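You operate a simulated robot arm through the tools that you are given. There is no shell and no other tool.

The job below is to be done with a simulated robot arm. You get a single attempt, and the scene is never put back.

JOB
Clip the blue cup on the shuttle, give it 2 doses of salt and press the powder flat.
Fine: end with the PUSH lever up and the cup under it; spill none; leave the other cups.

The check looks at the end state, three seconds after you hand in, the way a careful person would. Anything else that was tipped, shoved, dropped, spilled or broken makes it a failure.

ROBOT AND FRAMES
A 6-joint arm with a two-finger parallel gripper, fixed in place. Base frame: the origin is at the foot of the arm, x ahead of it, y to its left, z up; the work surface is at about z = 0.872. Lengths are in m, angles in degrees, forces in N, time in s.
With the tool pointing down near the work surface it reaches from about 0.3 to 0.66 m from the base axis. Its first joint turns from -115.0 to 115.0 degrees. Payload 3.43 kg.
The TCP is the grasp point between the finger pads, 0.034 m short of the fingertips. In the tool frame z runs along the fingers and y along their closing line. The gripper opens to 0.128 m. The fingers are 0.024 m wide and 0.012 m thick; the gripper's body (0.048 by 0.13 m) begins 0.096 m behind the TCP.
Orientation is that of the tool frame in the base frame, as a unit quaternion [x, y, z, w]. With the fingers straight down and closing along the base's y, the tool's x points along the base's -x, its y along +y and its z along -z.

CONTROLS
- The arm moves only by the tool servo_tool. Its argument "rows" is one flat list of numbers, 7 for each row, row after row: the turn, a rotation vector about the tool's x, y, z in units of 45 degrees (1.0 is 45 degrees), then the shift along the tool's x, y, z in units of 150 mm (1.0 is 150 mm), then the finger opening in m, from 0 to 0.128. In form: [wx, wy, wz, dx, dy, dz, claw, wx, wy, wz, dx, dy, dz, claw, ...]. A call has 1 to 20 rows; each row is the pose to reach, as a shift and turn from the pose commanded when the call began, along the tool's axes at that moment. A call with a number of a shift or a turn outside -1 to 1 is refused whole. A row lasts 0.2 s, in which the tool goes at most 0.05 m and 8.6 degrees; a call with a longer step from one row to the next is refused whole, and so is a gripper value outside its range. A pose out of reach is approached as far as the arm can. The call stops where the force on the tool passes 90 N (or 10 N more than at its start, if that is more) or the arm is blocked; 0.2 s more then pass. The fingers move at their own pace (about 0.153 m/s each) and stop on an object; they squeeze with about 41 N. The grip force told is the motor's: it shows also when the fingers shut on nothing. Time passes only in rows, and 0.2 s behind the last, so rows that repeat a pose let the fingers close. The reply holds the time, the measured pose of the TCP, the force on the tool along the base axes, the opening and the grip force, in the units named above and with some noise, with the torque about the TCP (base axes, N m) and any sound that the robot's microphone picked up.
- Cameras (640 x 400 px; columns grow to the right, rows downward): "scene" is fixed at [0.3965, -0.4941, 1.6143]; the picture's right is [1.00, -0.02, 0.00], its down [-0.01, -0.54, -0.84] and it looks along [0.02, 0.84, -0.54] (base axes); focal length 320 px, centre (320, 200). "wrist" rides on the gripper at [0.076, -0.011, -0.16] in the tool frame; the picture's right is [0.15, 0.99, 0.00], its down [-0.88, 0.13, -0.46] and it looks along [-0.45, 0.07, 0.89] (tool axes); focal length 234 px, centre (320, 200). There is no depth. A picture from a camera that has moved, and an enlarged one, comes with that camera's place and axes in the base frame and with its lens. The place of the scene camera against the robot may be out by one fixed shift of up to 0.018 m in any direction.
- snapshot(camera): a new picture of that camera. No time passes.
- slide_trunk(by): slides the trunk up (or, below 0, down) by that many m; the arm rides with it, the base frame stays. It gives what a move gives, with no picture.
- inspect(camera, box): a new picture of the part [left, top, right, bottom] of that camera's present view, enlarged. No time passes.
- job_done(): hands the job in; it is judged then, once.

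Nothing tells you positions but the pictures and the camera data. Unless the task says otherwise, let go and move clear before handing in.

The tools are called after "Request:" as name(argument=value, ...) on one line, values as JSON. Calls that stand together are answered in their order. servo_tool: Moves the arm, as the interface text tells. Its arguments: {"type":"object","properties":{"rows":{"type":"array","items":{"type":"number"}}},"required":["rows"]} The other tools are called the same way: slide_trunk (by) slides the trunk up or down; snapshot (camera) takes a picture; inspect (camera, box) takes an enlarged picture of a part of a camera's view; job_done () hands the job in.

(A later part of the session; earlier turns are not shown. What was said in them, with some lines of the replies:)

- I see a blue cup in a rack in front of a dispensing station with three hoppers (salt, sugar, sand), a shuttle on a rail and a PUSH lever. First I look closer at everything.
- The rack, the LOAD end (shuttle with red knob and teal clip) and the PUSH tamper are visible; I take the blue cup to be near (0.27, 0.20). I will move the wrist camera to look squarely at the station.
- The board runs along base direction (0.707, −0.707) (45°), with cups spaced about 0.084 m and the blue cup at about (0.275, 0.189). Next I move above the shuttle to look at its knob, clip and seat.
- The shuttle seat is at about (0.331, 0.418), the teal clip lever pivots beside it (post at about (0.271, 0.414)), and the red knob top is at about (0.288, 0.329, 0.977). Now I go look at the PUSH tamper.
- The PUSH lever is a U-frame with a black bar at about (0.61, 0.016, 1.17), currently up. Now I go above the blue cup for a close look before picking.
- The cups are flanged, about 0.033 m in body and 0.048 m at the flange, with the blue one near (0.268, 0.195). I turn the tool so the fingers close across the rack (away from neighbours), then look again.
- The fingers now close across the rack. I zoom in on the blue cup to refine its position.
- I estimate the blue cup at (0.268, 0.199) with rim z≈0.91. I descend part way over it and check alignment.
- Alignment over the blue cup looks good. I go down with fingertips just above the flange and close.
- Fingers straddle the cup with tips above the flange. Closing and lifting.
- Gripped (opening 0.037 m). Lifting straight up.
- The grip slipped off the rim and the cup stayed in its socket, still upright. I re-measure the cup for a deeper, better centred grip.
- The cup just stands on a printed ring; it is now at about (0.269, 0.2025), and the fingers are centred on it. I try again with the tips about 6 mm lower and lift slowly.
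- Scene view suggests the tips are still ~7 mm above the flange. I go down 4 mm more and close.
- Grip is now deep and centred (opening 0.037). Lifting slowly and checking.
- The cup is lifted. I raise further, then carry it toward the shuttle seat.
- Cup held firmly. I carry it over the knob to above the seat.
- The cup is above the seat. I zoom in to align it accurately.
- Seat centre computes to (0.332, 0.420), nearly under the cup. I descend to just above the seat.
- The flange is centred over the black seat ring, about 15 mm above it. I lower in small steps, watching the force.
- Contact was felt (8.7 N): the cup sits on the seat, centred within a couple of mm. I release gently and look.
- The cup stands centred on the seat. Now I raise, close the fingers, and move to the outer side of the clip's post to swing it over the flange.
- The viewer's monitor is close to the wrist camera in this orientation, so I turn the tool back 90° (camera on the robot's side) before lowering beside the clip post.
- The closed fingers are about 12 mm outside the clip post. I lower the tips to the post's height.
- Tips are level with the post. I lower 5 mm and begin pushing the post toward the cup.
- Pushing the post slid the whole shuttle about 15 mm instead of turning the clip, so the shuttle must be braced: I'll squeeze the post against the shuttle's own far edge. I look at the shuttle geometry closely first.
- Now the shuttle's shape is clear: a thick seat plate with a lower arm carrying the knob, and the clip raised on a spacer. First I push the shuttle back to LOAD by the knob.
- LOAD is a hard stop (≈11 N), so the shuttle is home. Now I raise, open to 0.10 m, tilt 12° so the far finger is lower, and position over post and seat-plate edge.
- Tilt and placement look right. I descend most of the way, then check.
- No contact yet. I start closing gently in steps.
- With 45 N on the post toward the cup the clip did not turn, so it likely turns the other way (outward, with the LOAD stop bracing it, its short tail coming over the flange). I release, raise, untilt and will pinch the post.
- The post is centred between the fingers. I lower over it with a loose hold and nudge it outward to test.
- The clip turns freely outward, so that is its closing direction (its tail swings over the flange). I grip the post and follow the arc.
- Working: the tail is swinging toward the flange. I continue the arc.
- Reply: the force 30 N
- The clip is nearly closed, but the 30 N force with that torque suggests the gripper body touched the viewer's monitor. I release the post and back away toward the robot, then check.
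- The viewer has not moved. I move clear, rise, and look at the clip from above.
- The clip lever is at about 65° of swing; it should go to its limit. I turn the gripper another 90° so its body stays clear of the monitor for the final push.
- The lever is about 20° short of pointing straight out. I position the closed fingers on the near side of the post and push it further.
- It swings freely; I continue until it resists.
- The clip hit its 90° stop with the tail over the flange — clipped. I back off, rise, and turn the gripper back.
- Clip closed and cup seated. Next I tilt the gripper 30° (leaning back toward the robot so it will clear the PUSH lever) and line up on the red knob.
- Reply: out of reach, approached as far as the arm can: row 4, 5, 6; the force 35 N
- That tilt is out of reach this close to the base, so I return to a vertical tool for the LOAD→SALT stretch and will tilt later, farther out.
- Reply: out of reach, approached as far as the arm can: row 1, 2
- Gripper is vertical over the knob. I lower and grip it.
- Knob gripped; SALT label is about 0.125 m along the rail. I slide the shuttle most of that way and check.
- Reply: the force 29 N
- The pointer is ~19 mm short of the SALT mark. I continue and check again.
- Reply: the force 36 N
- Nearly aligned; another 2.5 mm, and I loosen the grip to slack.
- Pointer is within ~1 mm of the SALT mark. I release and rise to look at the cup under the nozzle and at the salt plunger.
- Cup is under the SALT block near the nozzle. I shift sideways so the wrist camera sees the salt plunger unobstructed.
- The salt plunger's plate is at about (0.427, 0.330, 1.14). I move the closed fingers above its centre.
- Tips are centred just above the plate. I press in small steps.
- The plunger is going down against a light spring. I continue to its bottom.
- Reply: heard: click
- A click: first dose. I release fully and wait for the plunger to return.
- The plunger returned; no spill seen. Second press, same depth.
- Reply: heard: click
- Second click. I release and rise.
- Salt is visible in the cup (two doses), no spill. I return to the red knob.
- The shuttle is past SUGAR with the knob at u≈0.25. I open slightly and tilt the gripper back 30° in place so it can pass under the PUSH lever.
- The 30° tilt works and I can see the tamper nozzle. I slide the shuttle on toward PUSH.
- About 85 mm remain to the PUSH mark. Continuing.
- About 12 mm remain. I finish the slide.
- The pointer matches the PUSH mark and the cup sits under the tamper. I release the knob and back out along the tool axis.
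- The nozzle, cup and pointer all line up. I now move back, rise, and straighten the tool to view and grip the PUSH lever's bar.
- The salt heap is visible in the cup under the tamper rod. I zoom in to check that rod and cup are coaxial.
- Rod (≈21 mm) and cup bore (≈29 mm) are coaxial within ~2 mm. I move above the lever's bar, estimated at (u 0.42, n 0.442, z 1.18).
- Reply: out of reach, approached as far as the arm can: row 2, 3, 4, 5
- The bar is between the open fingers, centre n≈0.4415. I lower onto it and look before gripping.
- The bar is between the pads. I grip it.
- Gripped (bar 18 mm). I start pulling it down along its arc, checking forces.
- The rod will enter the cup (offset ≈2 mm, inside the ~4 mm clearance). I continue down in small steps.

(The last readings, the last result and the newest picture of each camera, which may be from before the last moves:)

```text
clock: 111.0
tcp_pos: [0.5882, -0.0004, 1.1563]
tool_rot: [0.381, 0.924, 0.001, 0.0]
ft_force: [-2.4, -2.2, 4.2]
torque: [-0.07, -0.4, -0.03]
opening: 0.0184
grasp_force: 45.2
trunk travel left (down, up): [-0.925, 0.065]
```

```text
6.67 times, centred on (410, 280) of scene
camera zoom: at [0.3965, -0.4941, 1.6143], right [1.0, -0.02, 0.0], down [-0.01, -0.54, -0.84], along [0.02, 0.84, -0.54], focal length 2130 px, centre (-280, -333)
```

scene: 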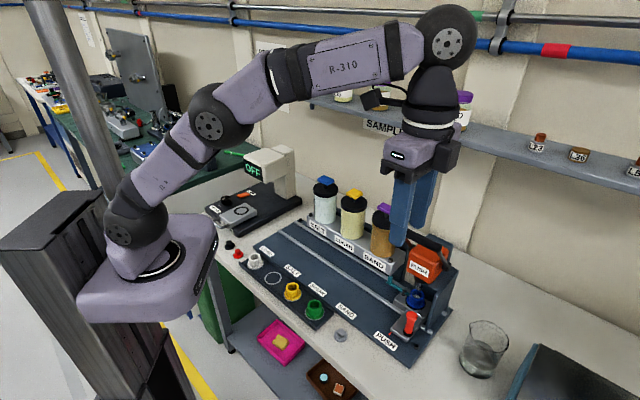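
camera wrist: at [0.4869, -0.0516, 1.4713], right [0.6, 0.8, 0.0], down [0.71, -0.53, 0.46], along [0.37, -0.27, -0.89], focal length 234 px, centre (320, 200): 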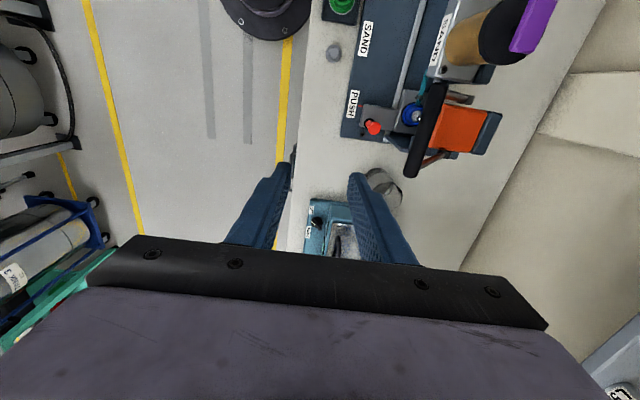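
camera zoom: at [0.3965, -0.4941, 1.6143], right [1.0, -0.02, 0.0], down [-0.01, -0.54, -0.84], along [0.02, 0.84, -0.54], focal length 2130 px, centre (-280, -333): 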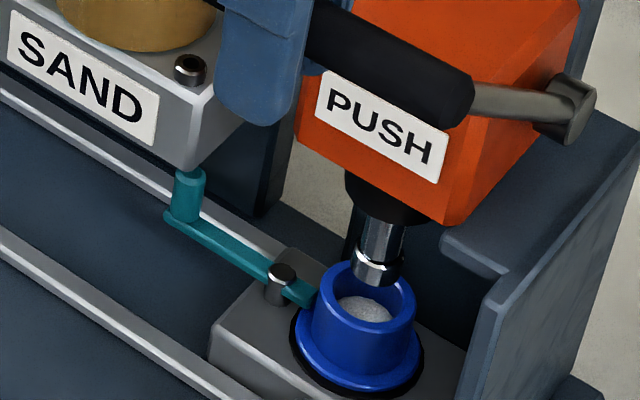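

Request:
servo_tool(rows=[0, 0, 0, 0, -0.021, 0.037, 0.005, 0, 0, 0, 0, -0.043, 0.074, 0.005, 0, 0, 0, 0, -0.043, 0.074, 0.005])

Request:
inspect(camera="scene", box=[380, 250, 440, 310])

```text
clock: 111.8
tcp_pos: [0.5834, -0.0063, 1.1457]
tool_rot: [0.382, 0.924, 0.001, 0.0]
ft_force: [-6.2, -3.5, 4.7]
torque: [-0.16, -0.33, -0.04]
opening: 0.0183
grasp_force: 45.2
trunk travel left (down, up): [-0.925, 0.065]
```

```text
6.67 times, centred on (410, 280) of scene
camera zoom: at [0.3965, -0.4941, 1.6143], right [1.0, -0.02, 0.0], down [-0.01, -0.54, -0.84], along [0.02, 0.84, -0.54], focal length 2130 px, centre (-280, -333)
```

zoom: 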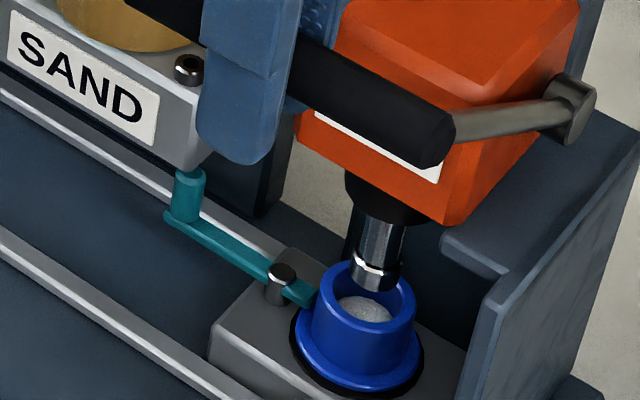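

Request:
servo_tool(rows=[0, 0, 0, 0, -0.02, 0.038, 0.005, 0, 0, 0, 0, -0.04, 0.076, 0.005, 0, 0, 0, 0, -0.04, 0.076, 0.005])

Request:
inspect(camera="scene", box=[380, 250, 440, 310])

```text
clock: 112.6
tcp_pos: [0.5777, -0.01, 1.1333]
tool_rot: [0.383, 0.924, 0.0, 0.001]
ft_force: [-10.5, -4.7, 6.7]
torque: [0.15, -0.05, -0.09]
opening: 0.0185
grasp_force: 45.2
trunk travel left (down, up): [-0.925, 0.065]
```

```text
6.67 times, centred on (410, 280) of scene
camera zoom: at [0.3965, -0.4941, 1.6143], right [1.0, -0.02, 0.0], down [-0.01, -0.54, -0.84], along [0.02, 0.84, -0.54], focal length 2130 px, centre (-280, -333)
```

zoom: 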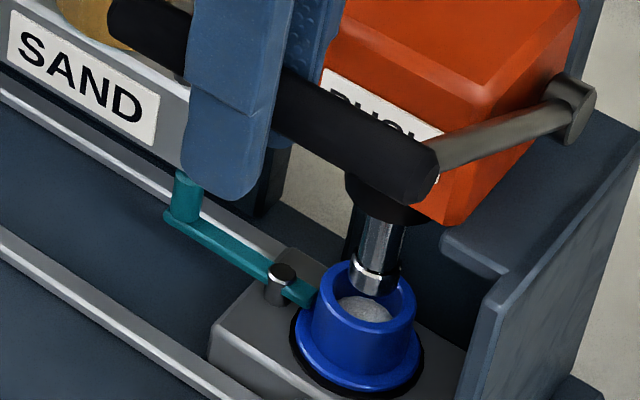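

Request:
servo_tool(rows=[0, 0, 0, 0.005, -0.022, 0.04, 0.005, 0, 0, 0, 0.008, -0.042, 0.078, 0.005, 0, 0, 0, 0.008, -0.042, 0.078, 0.005])

Request:
inspect(camera="scene", box=[380, 250, 440, 310])

```text
clock: 113.4
tcp_pos: [0.5754, -0.0147, 1.1217]
tool_rot: [0.382, 0.924, 0.001, 0.001]
ft_force: [-4.0, -7.2, 4.3]
torque: [-0.05, -0.32, -0.1]
opening: 0.0183
grasp_force: 45.7
trunk travel left (down, up): [-0.925, 0.065]
```

```text
6.67 times, centred on (410, 280) of scene
camera zoom: at [0.3965, -0.4941, 1.6143], right [1.0, -0.02, 0.0], down [-0.01, -0.54, -0.84], along [0.02, 0.84, -0.54], focal length 2130 px, centre (-280, -333)
```

zoom: 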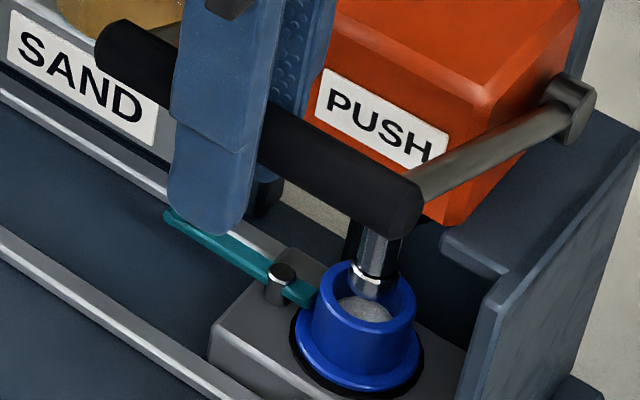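

Request:
servo_tool(rows=[0, 0, 0, 0, -0.015, 0.04, 0.005, 0, 0, 0, 0, -0.028, 0.082, 0.005, 0, 0, 0, 0, -0.028, 0.082, 0.005])

Request:
inspect(camera="scene", box=[380, 250, 440, 310])

```text
clock: 114.2
tcp_pos: [0.5714, -0.0186, 1.1094]
tool_rot: [0.382, 0.924, 0.0, -0.001]
ft_force: [-4.4, -8.7, 5.2]
torque: [-0.48, -0.73, -0.02]
opening: 0.0185
grasp_force: 44.8
trunk travel left (down, up): [-0.925, 0.065]
```

```text
6.67 times, centred on (410, 280) of scene
camera zoom: at [0.3965, -0.4941, 1.6143], right [1.0, -0.02, 0.0], down [-0.01, -0.54, -0.84], along [0.02, 0.84, -0.54], focal length 2130 px, centre (-280, -333)
```

zoom: 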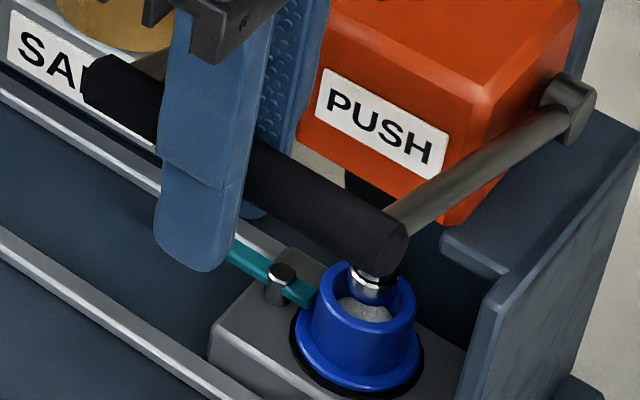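

Request:
servo_tool(rows=[0, 0, 0, 0, -0.013, 0.04, 0.005, 0, 0, 0, 0, -0.024, 0.075, 0.005, 0, 0, 0, 0, -0.024, 0.075, 0.005])

Request:
inspect(camera="scene", box=[380, 250, 440, 310])

```text
clock: 115.0
tcp_pos: [0.5674, -0.0209, 1.0985]
tool_rot: [0.382, 0.924, 0.0, 0.0]
ft_force: [-2.5, -9.7, 7.0]
torque: [-0.66, -0.94, -0.08]
opening: 0.0185
grasp_force: 45.1
trunk travel left (down, up): [-0.925, 0.065]
```

```text
6.67 times, centred on (410, 280) of scene
camera zoom: at [0.3965, -0.4941, 1.6143], right [1.0, -0.02, 0.0], down [-0.01, -0.54, -0.84], along [0.02, 0.84, -0.54], focal length 2130 px, centre (-280, -333)
```

zoom: 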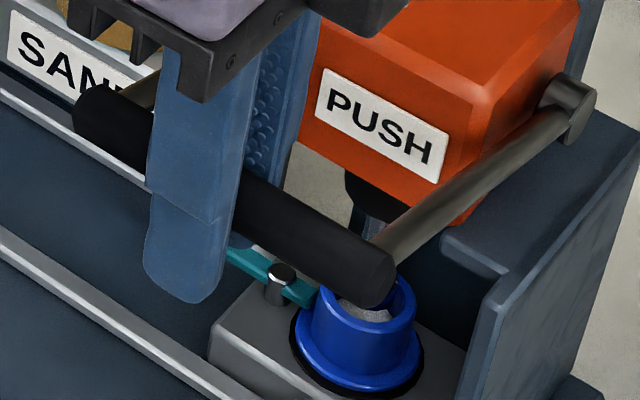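

Request:
servo_tool(rows=[0, 0, 0, 0, -0.01, 0.035, 0.005, 0, 0, 0, 0, -0.018, 0.07, 0.005, 0, 0, 0, 0, -0.018, 0.07, 0.005])

Request:
inspect(camera="scene", box=[380, 250, 440, 310])

```text
clock: 115.8
tcp_pos: [0.5664, -0.0216, 1.0877]
tool_rot: [0.382, 0.924, 0.001, -0.001]
ft_force: [-3.7, -13.5, 5.2]
torque: [-0.58, -0.89, -0.09]
opening: 0.0185
grasp_force: 45.0
trunk travel left (down, up): [-0.925, 0.065]
```

```text
6.67 times, centred on (410, 280) of scene
camera zoom: at [0.3965, -0.4941, 1.6143], right [1.0, -0.02, 0.0], down [-0.01, -0.54, -0.84], along [0.02, 0.84, -0.54], focal length 2130 px, centre (-280, -333)
```

zoom: 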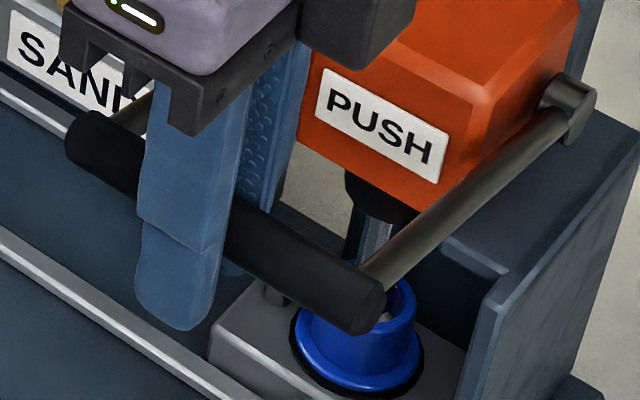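

Request:
servo_tool(rows=[0, 0, 0, -0.005, -0.015, 0.03, 0.005, 0, 0, 0, -0.01, -0.025, 0.06, 0.005, 0, 0, 0, -0.01, -0.025, 0.06, 0.005])

Request:
inspect(camera="scene", box=[380, 250, 440, 310])

```text
clock: 116.6
tcp_pos: [0.5658, -0.0246, 1.0767]
tool_rot: [0.382, 0.924, 0.001, 0.0]
ft_force: [-2.7, -2.4, 3.9]
torque: [-0.41, -0.81, -0.09]
opening: 0.0184
grasp_force: 45.3
trunk travel left (down, up): [-0.925, 0.065]
```

```text
6.67 times, centred on (410, 280) of scene
camera zoom: at [0.3965, -0.4941, 1.6143], right [1.0, -0.02, 0.0], down [-0.01, -0.54, -0.84], along [0.02, 0.84, -0.54], focal length 2130 px, centre (-280, -333)
```

zoom: 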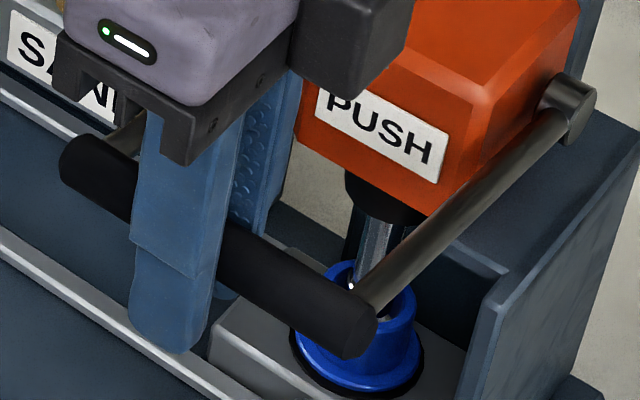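

Request:
servo_tool(rows=[0, 0, 0, 0, -0.003, 0.03, 0.005, 0, 0, 0, 0, -0.005, 0.06, 0.005, 0, 0, 0, 0, -0.005, 0.06, 0.005])

Request:
inspect(camera="scene", box=[380, 250, 440, 310])

```text
clock: 117.4
tcp_pos: [0.5644, -0.0249, 1.0695]
tool_rot: [0.381, 0.925, 0.0, 0.0]
ft_force: [-4.9, -2.7, 3.5]
torque: [-0.49, -0.87, -0.06]
opening: 0.0185
grasp_force: 45.1
trunk travel left (down, up): [-0.925, 0.065]
```

```text
6.67 times, centred on (410, 280) of scene
camera zoom: at [0.3965, -0.4941, 1.6143], right [1.0, -0.02, 0.0], down [-0.01, -0.54, -0.84], along [0.02, 0.84, -0.54], focal length 2130 px, centre (-280, -333)
```

zoom: 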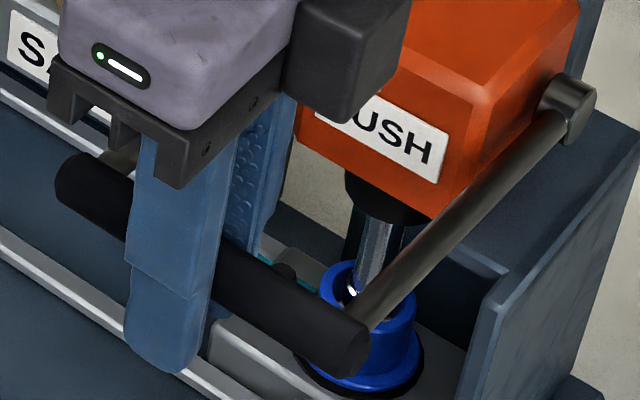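

Request:
servo_tool(rows=[0, 0, 0, 0, 0, 0.03, 0.005, 0, 0, 0, 0, 0, 0.06, 0.005, 0, 0, 0, 0, 0, 0.06, 0.005])

Request:
inspect(camera="scene", box=[380, 250, 440, 310])

```text
clock: 118.2
tcp_pos: [0.564, -0.0255, 1.0593]
tool_rot: [0.382, 0.924, 0.0, 0.0]
ft_force: [-4.5, -4.1, 2.4]
torque: [-0.59, -0.89, -0.08]
opening: 0.0184
grasp_force: 45.1
trunk travel left (down, up): [-0.925, 0.065]
```

```text
6.67 times, centred on (410, 280) of scene
camera zoom: at [0.3965, -0.4941, 1.6143], right [1.0, -0.02, 0.0], down [-0.01, -0.54, -0.84], along [0.02, 0.84, -0.54], focal length 2130 px, centre (-280, -333)
```

zoom: 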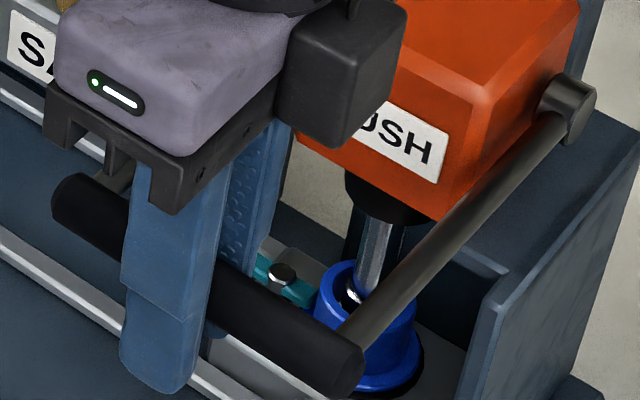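

Request:
servo_tool(rows=[0, 0, 0, 0, 0, 0.03, 0.005, 0, 0, 0, 0, 0.004, 0.06, 0.005, 0, 0, 0, 0, 0.004, 0.06, 0.005])

Request:
servo_tool(rows=[0, 0, 0, 0, 0.003, 0.03, 0.005, 0, 0, 0, 0, 0.008, 0.06, 0.005, 0, 0, 0, 0, 0.008, 0.06, 0.005])

Request:
inspect(camera="scene", box=[380, 250, 440, 310])

```text
clock: 119.0
tcp_pos: [0.562, -0.0253, 1.0503]
tool_rot: [0.383, 0.924, 0.0, 0.0]
ft_force: [-9.4, -6.5, 2.1]
torque: [-0.53, -0.88, -0.1]
opening: 0.0184
grasp_force: 45.3
trunk travel left (down, up): [-0.925, 0.065]
```

```text
clock: 119.8
tcp_pos: [0.5642, -0.0256, 1.0412]
tool_rot: [0.382, 0.924, 0.0, -0.001]
ft_force: [-14.4, -11.3, 1.8]
torque: [-0.6, -1.0, -0.07]
opening: 0.0184
grasp_force: 45.4
trunk travel left (down, up): [-0.925, 0.065]
```

```text
6.67 times, centred on (410, 280) of scene
camera zoom: at [0.3965, -0.4941, 1.6143], right [1.0, -0.02, 0.0], down [-0.01, -0.54, -0.84], along [0.02, 0.84, -0.54], focal length 2130 px, centre (-280, -333)
```

zoom: 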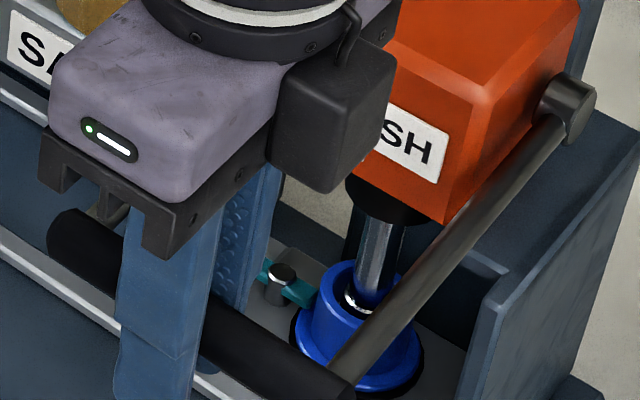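

Request:
servo_tool(rows=[0, 0, 0, 0, -0.012, 0.03, 0.005, 0, 0, 0, 0, -0.015, 0.06, 0.005, 0, 0, 0, 0, -0.015, 0.06, 0.005])

Request:
inspect(camera="scene", box=[380, 250, 440, 310])

```text
clock: 120.6
tcp_pos: [0.5632, -0.0262, 1.0328]
tool_rot: [0.381, 0.924, 0.001, 0.001]
ft_force: [-6.8, -4.2, -1.6]
torque: [-0.56, -0.64, -0.09]
opening: 0.0187
grasp_force: 45.3
trunk travel left (down, up): [-0.925, 0.065]
```

```text
6.67 times, centred on (410, 280) of scene
camera zoom: at [0.3965, -0.4941, 1.6143], right [1.0, -0.02, 0.0], down [-0.01, -0.54, -0.84], along [0.02, 0.84, -0.54], focal length 2130 px, centre (-280, -333)
```

zoom: 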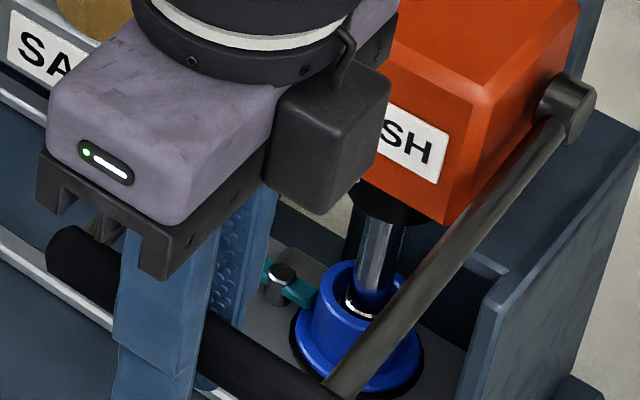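

Request:
servo_tool(rows=[0, 0, 0, 0, -0.002, 0.03, 0.005, 0, 0, 0, 0, -0.002, 0.06, 0.005, 0, 0, 0, 0, -0.002, 0.06, 0.005])

Request:
servo_tool(rows=[0, 0, 0, 0, 0, 0.03, 0.005, 0, 0, 0, 0, 0.002, 0.06, 0.005, 0, 0, 0, 0, 0.002, 0.06, 0.005])

Request:
inspect(camera="scene", box=[380, 250, 440, 310])

```text
clock: 121.4
tcp_pos: [0.5647, -0.0244, 1.0239]
tool_rot: [0.382, 0.924, 0.002, 0.001]
ft_force: [-1.7, 0.1, 1.6]
torque: [0.37, -0.05, -0.14]
opening: 0.0186
grasp_force: 45.0
trunk travel left (down, up): [-0.925, 0.065]
```

```text
clock: 122.2
tcp_pos: [0.5639, -0.0248, 1.016]
tool_rot: [0.382, 0.924, 0.0, 0.002]
ft_force: [1.8, 3.5, 11.0]
torque: [0.87, 0.91, -0.09]
opening: 0.0184
grasp_force: 45.0
trunk travel left (down, up): [-0.925, 0.065]
```

```text
6.67 times, centred on (410, 280) of scene
camera zoom: at [0.3965, -0.4941, 1.6143], right [1.0, -0.02, 0.0], down [-0.01, -0.54, -0.84], along [0.02, 0.84, -0.54], focal length 2130 px, centre (-280, -333)
```

zoom: 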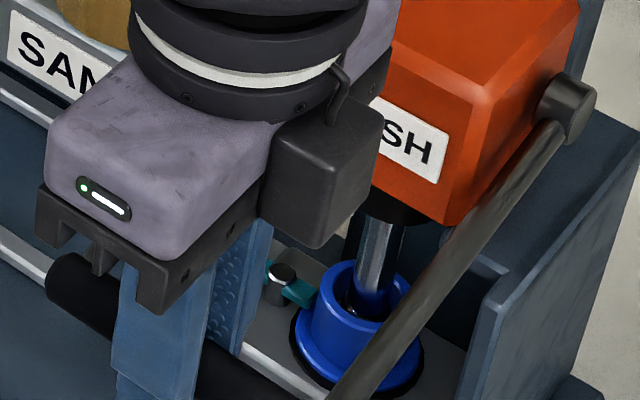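

Resistance is building (11 N) — the rod has reached the powder. I press on in small steps.

Request:
servo_tool(rows=[0, 0, 0, 0, 0.004, 0.015, 0.005, 0, 0, 0, 0, 0.008, 0.03, 0.005, 0, 0, 0, 0, 0.008, 0.03, 0.005])

Request:
inspect(camera="scene", box=[380, 250, 440, 310])

```text
clock: 123.0
tcp_pos: [0.5646, -0.0239, 1.016]
tool_rot: [0.382, 0.924, 0.002, 0.005]
ft_force: [-1.0, 3.6, 36.2]
torque: [0.29, 0.31, -0.05]
opening: 0.0185
grasp_force: 45.5
trunk travel left (down, up): [-0.925, 0.065]
```

```text
6.67 times, centred on (410, 280) of scene
camera zoom: at [0.3965, -0.4941, 1.6143], right [1.0, -0.02, 0.0], down [-0.01, -0.54, -0.84], along [0.02, 0.84, -0.54], focal length 2130 px, centre (-280, -333)
```

zoom: 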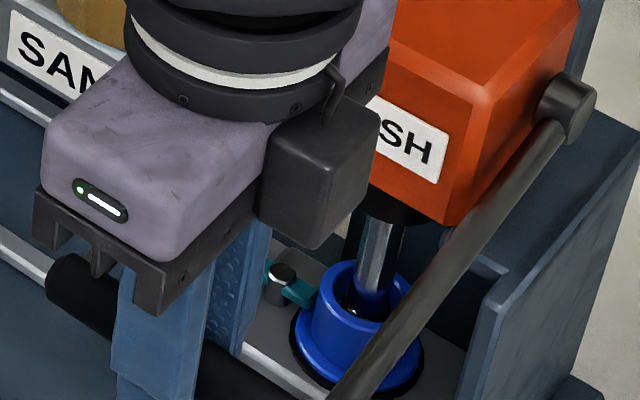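

A firm stop at 36 N. I hold the pressure for a moment, slightly firmer.

Request:
servo_tool(rows=[0, 0, 0, 0, 0, 0.012, 0.005, 0, 0, 0, 0, 0, 0.012, 0.005, 0, 0, 0, 0, 0, 0.012, 0.005, 0, 0, 0, 0, 0, 0.012, 0.005])

```text
clock: 124.0
tcp_pos: [0.5654, -0.0247, 1.0137]
tool_rot: [0.381, 0.924, 0.003, 0.007]
ft_force: [-2.1, 1.5, 40.3]
torque: [-0.08, -0.03, -0.05]
opening: 0.0182
grasp_force: 45.1
trunk travel left (down, up): [-0.925, 0.065]
```

I raise the lever back along the same arc.

Request:
servo_tool(rows=[0, 0, 0, 0, -0.008, -0.042, 0.005, 0, 0, 0, 0, -0.01, -0.102, 0.005, 0, 0, 0, 0, -0.01, -0.162, 0.005, 0, 0, 0, 0, -0.01, -0.222, 0.005, 0, 0, 0, 0, -0.01, -0.282, 0.005, 0, 0, 0, 0, -0.007, -0.342, 0.005, 0, 0, 0, 0, -0.005, -0.402, 0.005, 0, 0, 0, 0, 0, -0.462, 0.005])

Request:
inspect(camera="scene", box=[375, 230, 455, 310])

```text
clock: 125.8
tcp_pos: [0.5646, -0.0235, 1.0775]
tool_rot: [0.383, 0.924, 0.0, -0.001]
ft_force: [-4.0, 0.0, -3.7]
torque: [0.07, 0.45, -0.06]
opening: 0.0186
grasp_force: 44.7
trunk travel left (down, up): [-0.925, 0.065]
```

```text
5.00 times, centred on (415, 270) of scene
camera zoom: at [0.3965, -0.4941, 1.6143], right [1.0, -0.02, 0.0], down [-0.01, -0.54, -0.84], along [0.02, 0.84, -0.54], focal length 1598 px, centre (-155, -150)
```

zoom: 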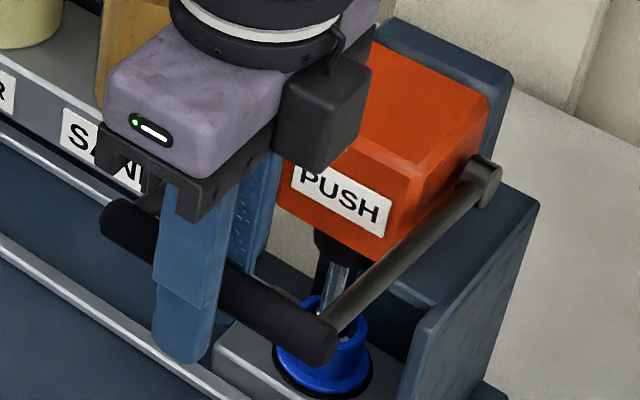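

Request:
servo_tool(rows=[0, 0, 0, 0, 0.02, -0.06, 0.005, 0, 0, 0, 0, 0.04, -0.13, 0.005, 0, 0, 0, 0, 0.065, -0.205, 0.005, 0, 0, 0, 0, 0.095, -0.287, 0.005, 0, 0, 0, 0, 0.135, -0.365, 0.005, 0, 0, 0, 0, 0.177, -0.441, 0.005, 0, 0, 0, 0, 0.22, -0.515, 0.005])

Request:
inspect(camera="scene", box=[375, 230, 455, 310])

```text
clock: 127.4
tcp_pos: [0.5877, -0.0009, 1.1558]
tool_rot: [0.382, 0.924, 0.002, 0.001]
ft_force: [-4.4, -2.8, -1.0]
torque: [-0.16, 0.29, -0.08]
opening: 0.0185
grasp_force: 45.4
trunk travel left (down, up): [-0.925, 0.065]
```

```text
5.00 times, centred on (415, 270) of scene
camera zoom: at [0.3965, -0.4941, 1.6143], right [1.0, -0.02, 0.0], down [-0.01, -0.54, -0.84], along [0.02, 0.84, -0.54], focal length 1598 px, centre (-155, -150)
```

zoom: 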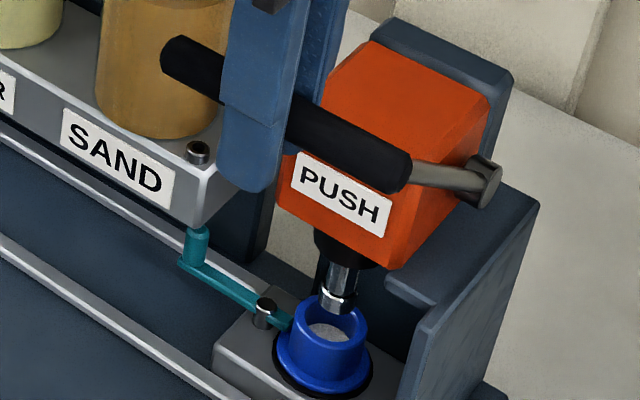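

Request:
servo_tool(rows=[0, 0, 0, 0, 0.027, -0.034, 0.005, 0, 0, 0, 0, 0.054, -0.068, 0.005, 0, 0, 0, 0, 0.084, -0.102, 0.005, 0, 0, 0, 0, 0.114, -0.136, 0.005, 0, 0, 0, 0, 0.143, -0.168, 0.005, 0, 0, 0, 0, 0.172, -0.199, 0.005, 0, 0, 0, 0, 0.172, -0.199, 0.005])

Request:
inspect(camera="scene", box=[375, 230, 455, 310])

Request:
inspect(camera="scene", box=[385, 265, 425, 310])

```text
clock: 129.0
tcp_pos: [0.6067, 0.0175, 1.1849]
tool_rot: [0.382, 0.924, 0.001, -0.001]
ft_force: [-9.7, -0.3, -8.3]
torque: [-0.38, -0.36, -0.01]
opening: 0.018
grasp_force: 44.8
trunk travel left (down, up): [-0.925, 0.065]
```

```text
5.00 times, centred on (415, 270) of scene
camera zoom: at [0.3965, -0.4941, 1.6143], right [1.0, -0.02, 0.0], down [-0.01, -0.54, -0.84], along [0.02, 0.84, -0.54], focal length 1598 px, centre (-155, -150)
```

zoom: 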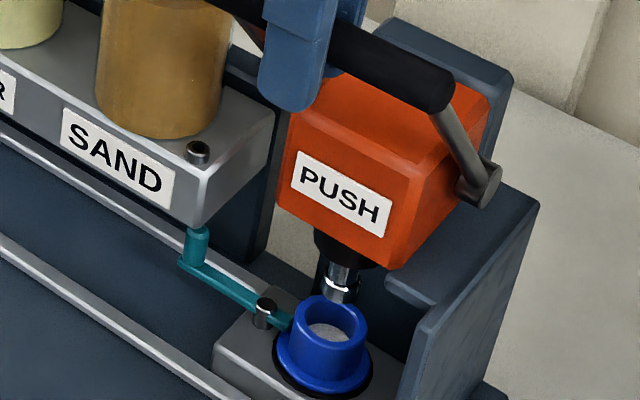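

```text
8.89 times, centred on (405, 288) of scene
camera zoom: at [0.3965, -0.4941, 1.6143], right [1.0, -0.02, 0.0], down [-0.01, -0.54, -0.84], along [0.02, 0.84, -0.54], focal length 2840 px, centre (-436, -578)
```

zoom: 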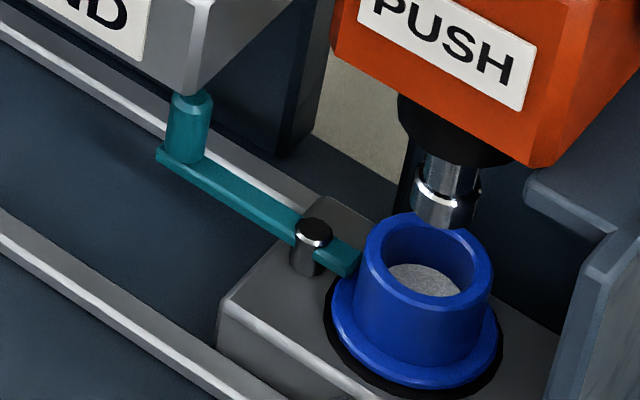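

The powder now looks flat and level, and the lever is back up. I nudge it up to its stop and release the bar slowly.

Request:
servo_tool(rows=[0, 0, 0, 0, 0.012, -0.016, 0.005, 0, 0, 0, 0, 0.012, -0.016, 0.005, 0, 0, 0, 0, 0.0, 0.0, 0.03, 0, 0, 0, 0, 0, 0, 0.045, 0, 0, 0, 0, 0, 0, 0.045])

Request:
inspect(camera="scene", box=[375, 230, 455, 310])

```text
clock: 130.2
tcp_pos: [0.6071, 0.0168, 1.1849]
tool_rot: [0.381, 0.924, 0.001, 0.0]
ft_force: [0.2, 0.0, 1.1]
torque: [-0.01, 0.0, -0.04]
opening: 0.0453
grasp_force: 0.1
trunk travel left (down, up): [-0.925, 0.065]
```

```text
5.00 times, centred on (415, 270) of scene
camera zoom: at [0.3965, -0.4941, 1.6143], right [1.0, -0.02, 0.0], down [-0.01, -0.54, -0.84], along [0.02, 0.84, -0.54], focal length 1598 px, centre (-155, -150)
```

zoom: 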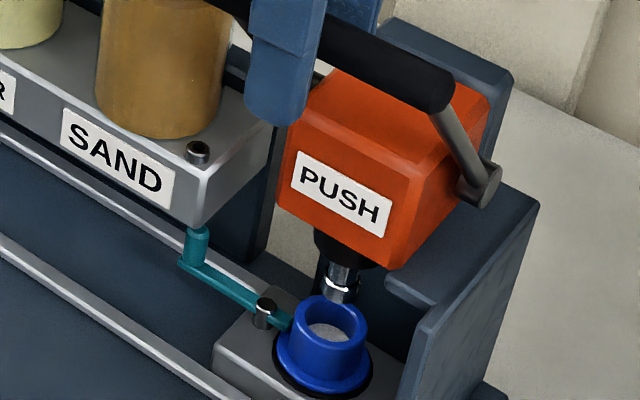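

The lever stays up. I rise straight clear of the bar and back away toward the robot, then inspect everything.

Request:
servo_tool(rows=[0, 0, 0, 0, 0, -0.15, 0.05, 0, 0, 0, 0, 0, -0.35, 0.05, 0, 0, 0, 0, 0, -0.5, 0.05, 0, 0, 0, 0, -0.3, -0.55, 0.05, 0, 0, 0, 0, -0.6, -0.6, 0.05, 0, 0, 0, 0, -0.9, -0.6, 0.05])

Request:
snapshot(camera="scene")

Request:
inspect(camera="scene", box=[385, 265, 425, 310])

Request:
inspect(camera="wrist", box=[350, 60, 510, 190])

```text
clock: 131.6
tcp_pos: [0.5102, -0.0808, 1.2769]
tool_rot: [0.382, 0.924, 0.001, 0.001]
ft_force: [0.4, -0.9, -0.1]
torque: [0.03, -0.05, 0.0]
opening: 0.05
grasp_force: 0.0
out of reach, approached as far as the arm can: row 3
trunk travel left (down, up): [-0.925, 0.065]
```

```text
taken
```

scene: 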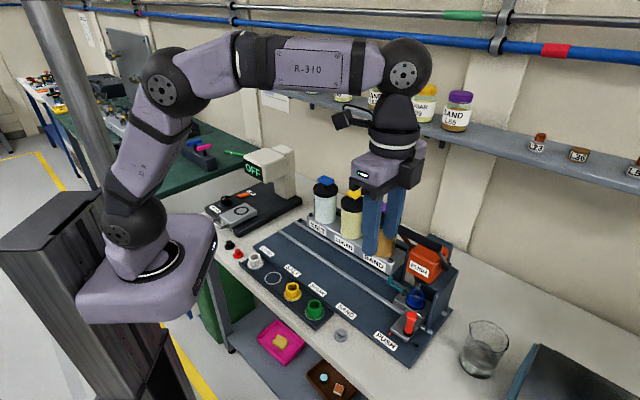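

```text
8.89 times, centred on (405, 288) of scene
camera zoom: at [0.3965, -0.4941, 1.6143], right [1.0, -0.02, 0.0], down [-0.01, -0.54, -0.84], along [0.02, 0.84, -0.54], focal length 2840 px, centre (-436, -578)
```

zoom: 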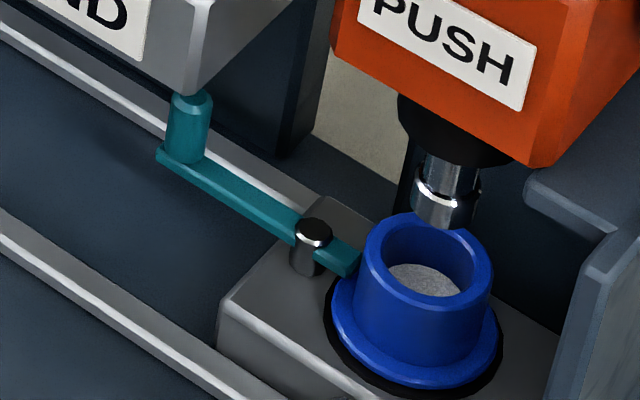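

```text
3.08 times, centred on (430, 125) of wrist
camera zoom: at [0.4488, -0.0354, 1.4368], right [0.59, 0.8, 0.0], down [0.71, -0.53, 0.46], along [0.37, -0.27, -0.89], focal length 720 px, centre (-18, 431)
```

zoom: 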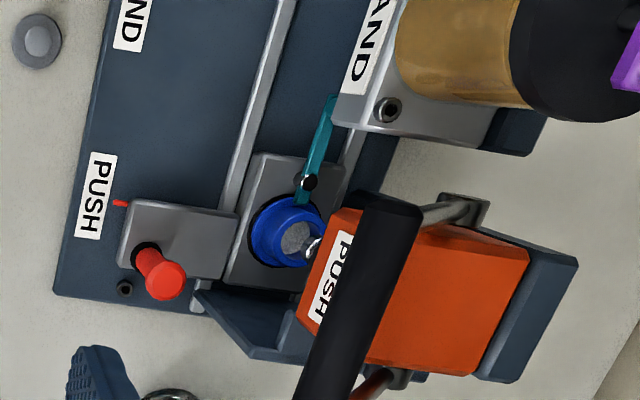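

Request:
inspect(camera="wrist", box=[405, 105, 445, 140])

Request:
inspect(camera="scene", box=[395, 275, 425, 305])

Request:
inspect(camera="scene", box=[220, 160, 480, 370])

```text
11.43 times, centred on (425, 122) of wrist
camera zoom: at [0.4488, -0.0354, 1.4368], right [0.59, 0.8, 0.0], down [0.71, -0.53, 0.46], along [0.37, -0.27, -0.89], focal length 2676 px, centre (-880, 1086)
```

zoom: 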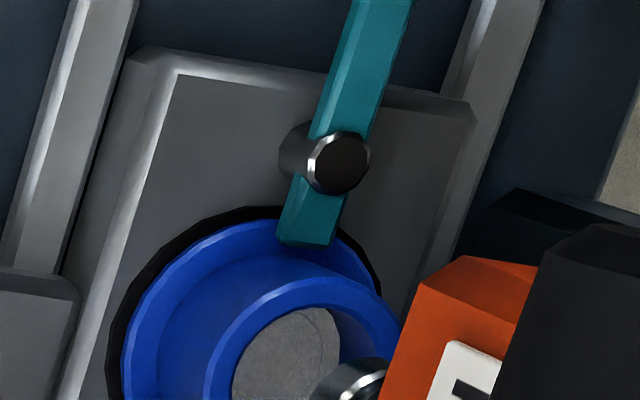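

```text
13.33 times, centred on (410, 290) of scene
camera zoom: at [0.3965, -0.4941, 1.6143], right [1.0, -0.02, 0.0], down [-0.01, -0.54, -0.84], along [0.02, 0.84, -0.54], focal length 4260 px, centre (-880, -1000)
```

zoom: 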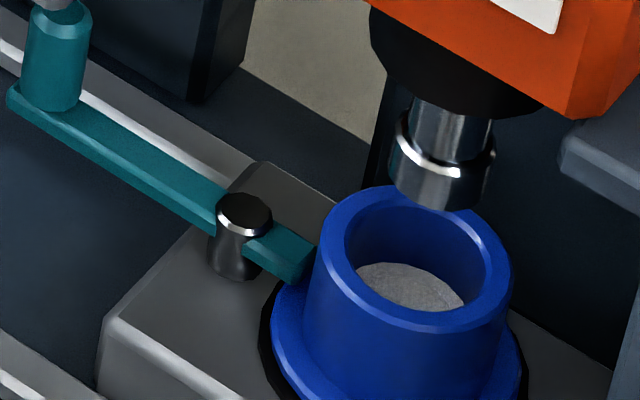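

```text
1.90 times, centred on (350, 265) of scene
camera zoom: at [0.3965, -0.4941, 1.6143], right [1.0, -0.02, 0.0], down [-0.01, -0.54, -0.84], along [0.02, 0.84, -0.54], focal length 609 px, centre (263, 76)
```

zoom: 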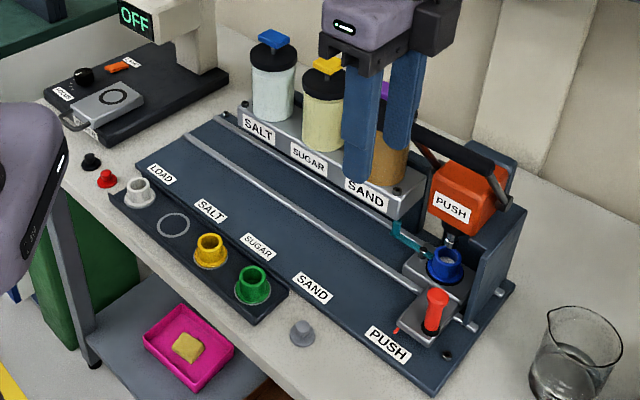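

The powder is flat in the clipped blue cup, which sits under the raised PUSH lever; the other cups are untouched and nothing is spilled. I move the arm a little further clear before handing in.

Request:
servo_tool(rows=[0, 0, 0, 0, -0.25, -0.1, 0.05, 0, 0, 0, 0, -0.5, -0.2, 0.05, 0, 0, 0, 0, -0.6, -0.2, 0.05, 0, 0, 0, 0, -0.6, -0.2, 0.05])

Request:
snapshot(camera="scene")

```text
clock: 132.6
tcp_pos: [0.4501, -0.1431, 1.3044]
tool_rot: [0.382, 0.924, 0.0, 0.0]
ft_force: [0.1, -0.3, 0.2]
torque: [0.02, 0.03, -0.01]
opening: 0.0502
grasp_force: 0.1
trunk travel left (down, up): [-0.925, 0.065]
```

```text
taken
```

scene: 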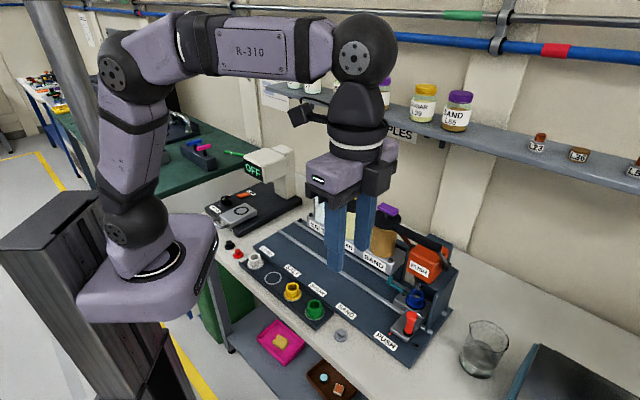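

Everything is in its final state: the blue cup is clipped and under the raised PUSH lever, with two doses of salt pressed flat. The arm is clear, so I hand the job in.

Request:
job_done()

```text
The job is handed in.
```

The blue cup is clipped on the shuttle with two doses of salt in it, pressed flat. It sits under the PUSH lever, which is back up.

- **Doses:** I pressed the salt plunger twice and heard one click each time. I saw no spilled salt in any of the pictures.
- **Alignment:** The shuttle pointer is within about 2 mm of the PUSH mark. The press rod went into the cup, then met a firm stop at about 40 N.
- **Other cups:** The white, yellow and green cups were not touched.
- **Failed first grip:** My first grip on the blue cup slipped and shifted it about 3 mm on its ring. It stayed upright and the second grip held.
- **Viewer contact:** While closing the clip, the gripper appears to have pressed against the viewer's monitor with about 30 N. Its base looked unmoved in the pictures afterwards.
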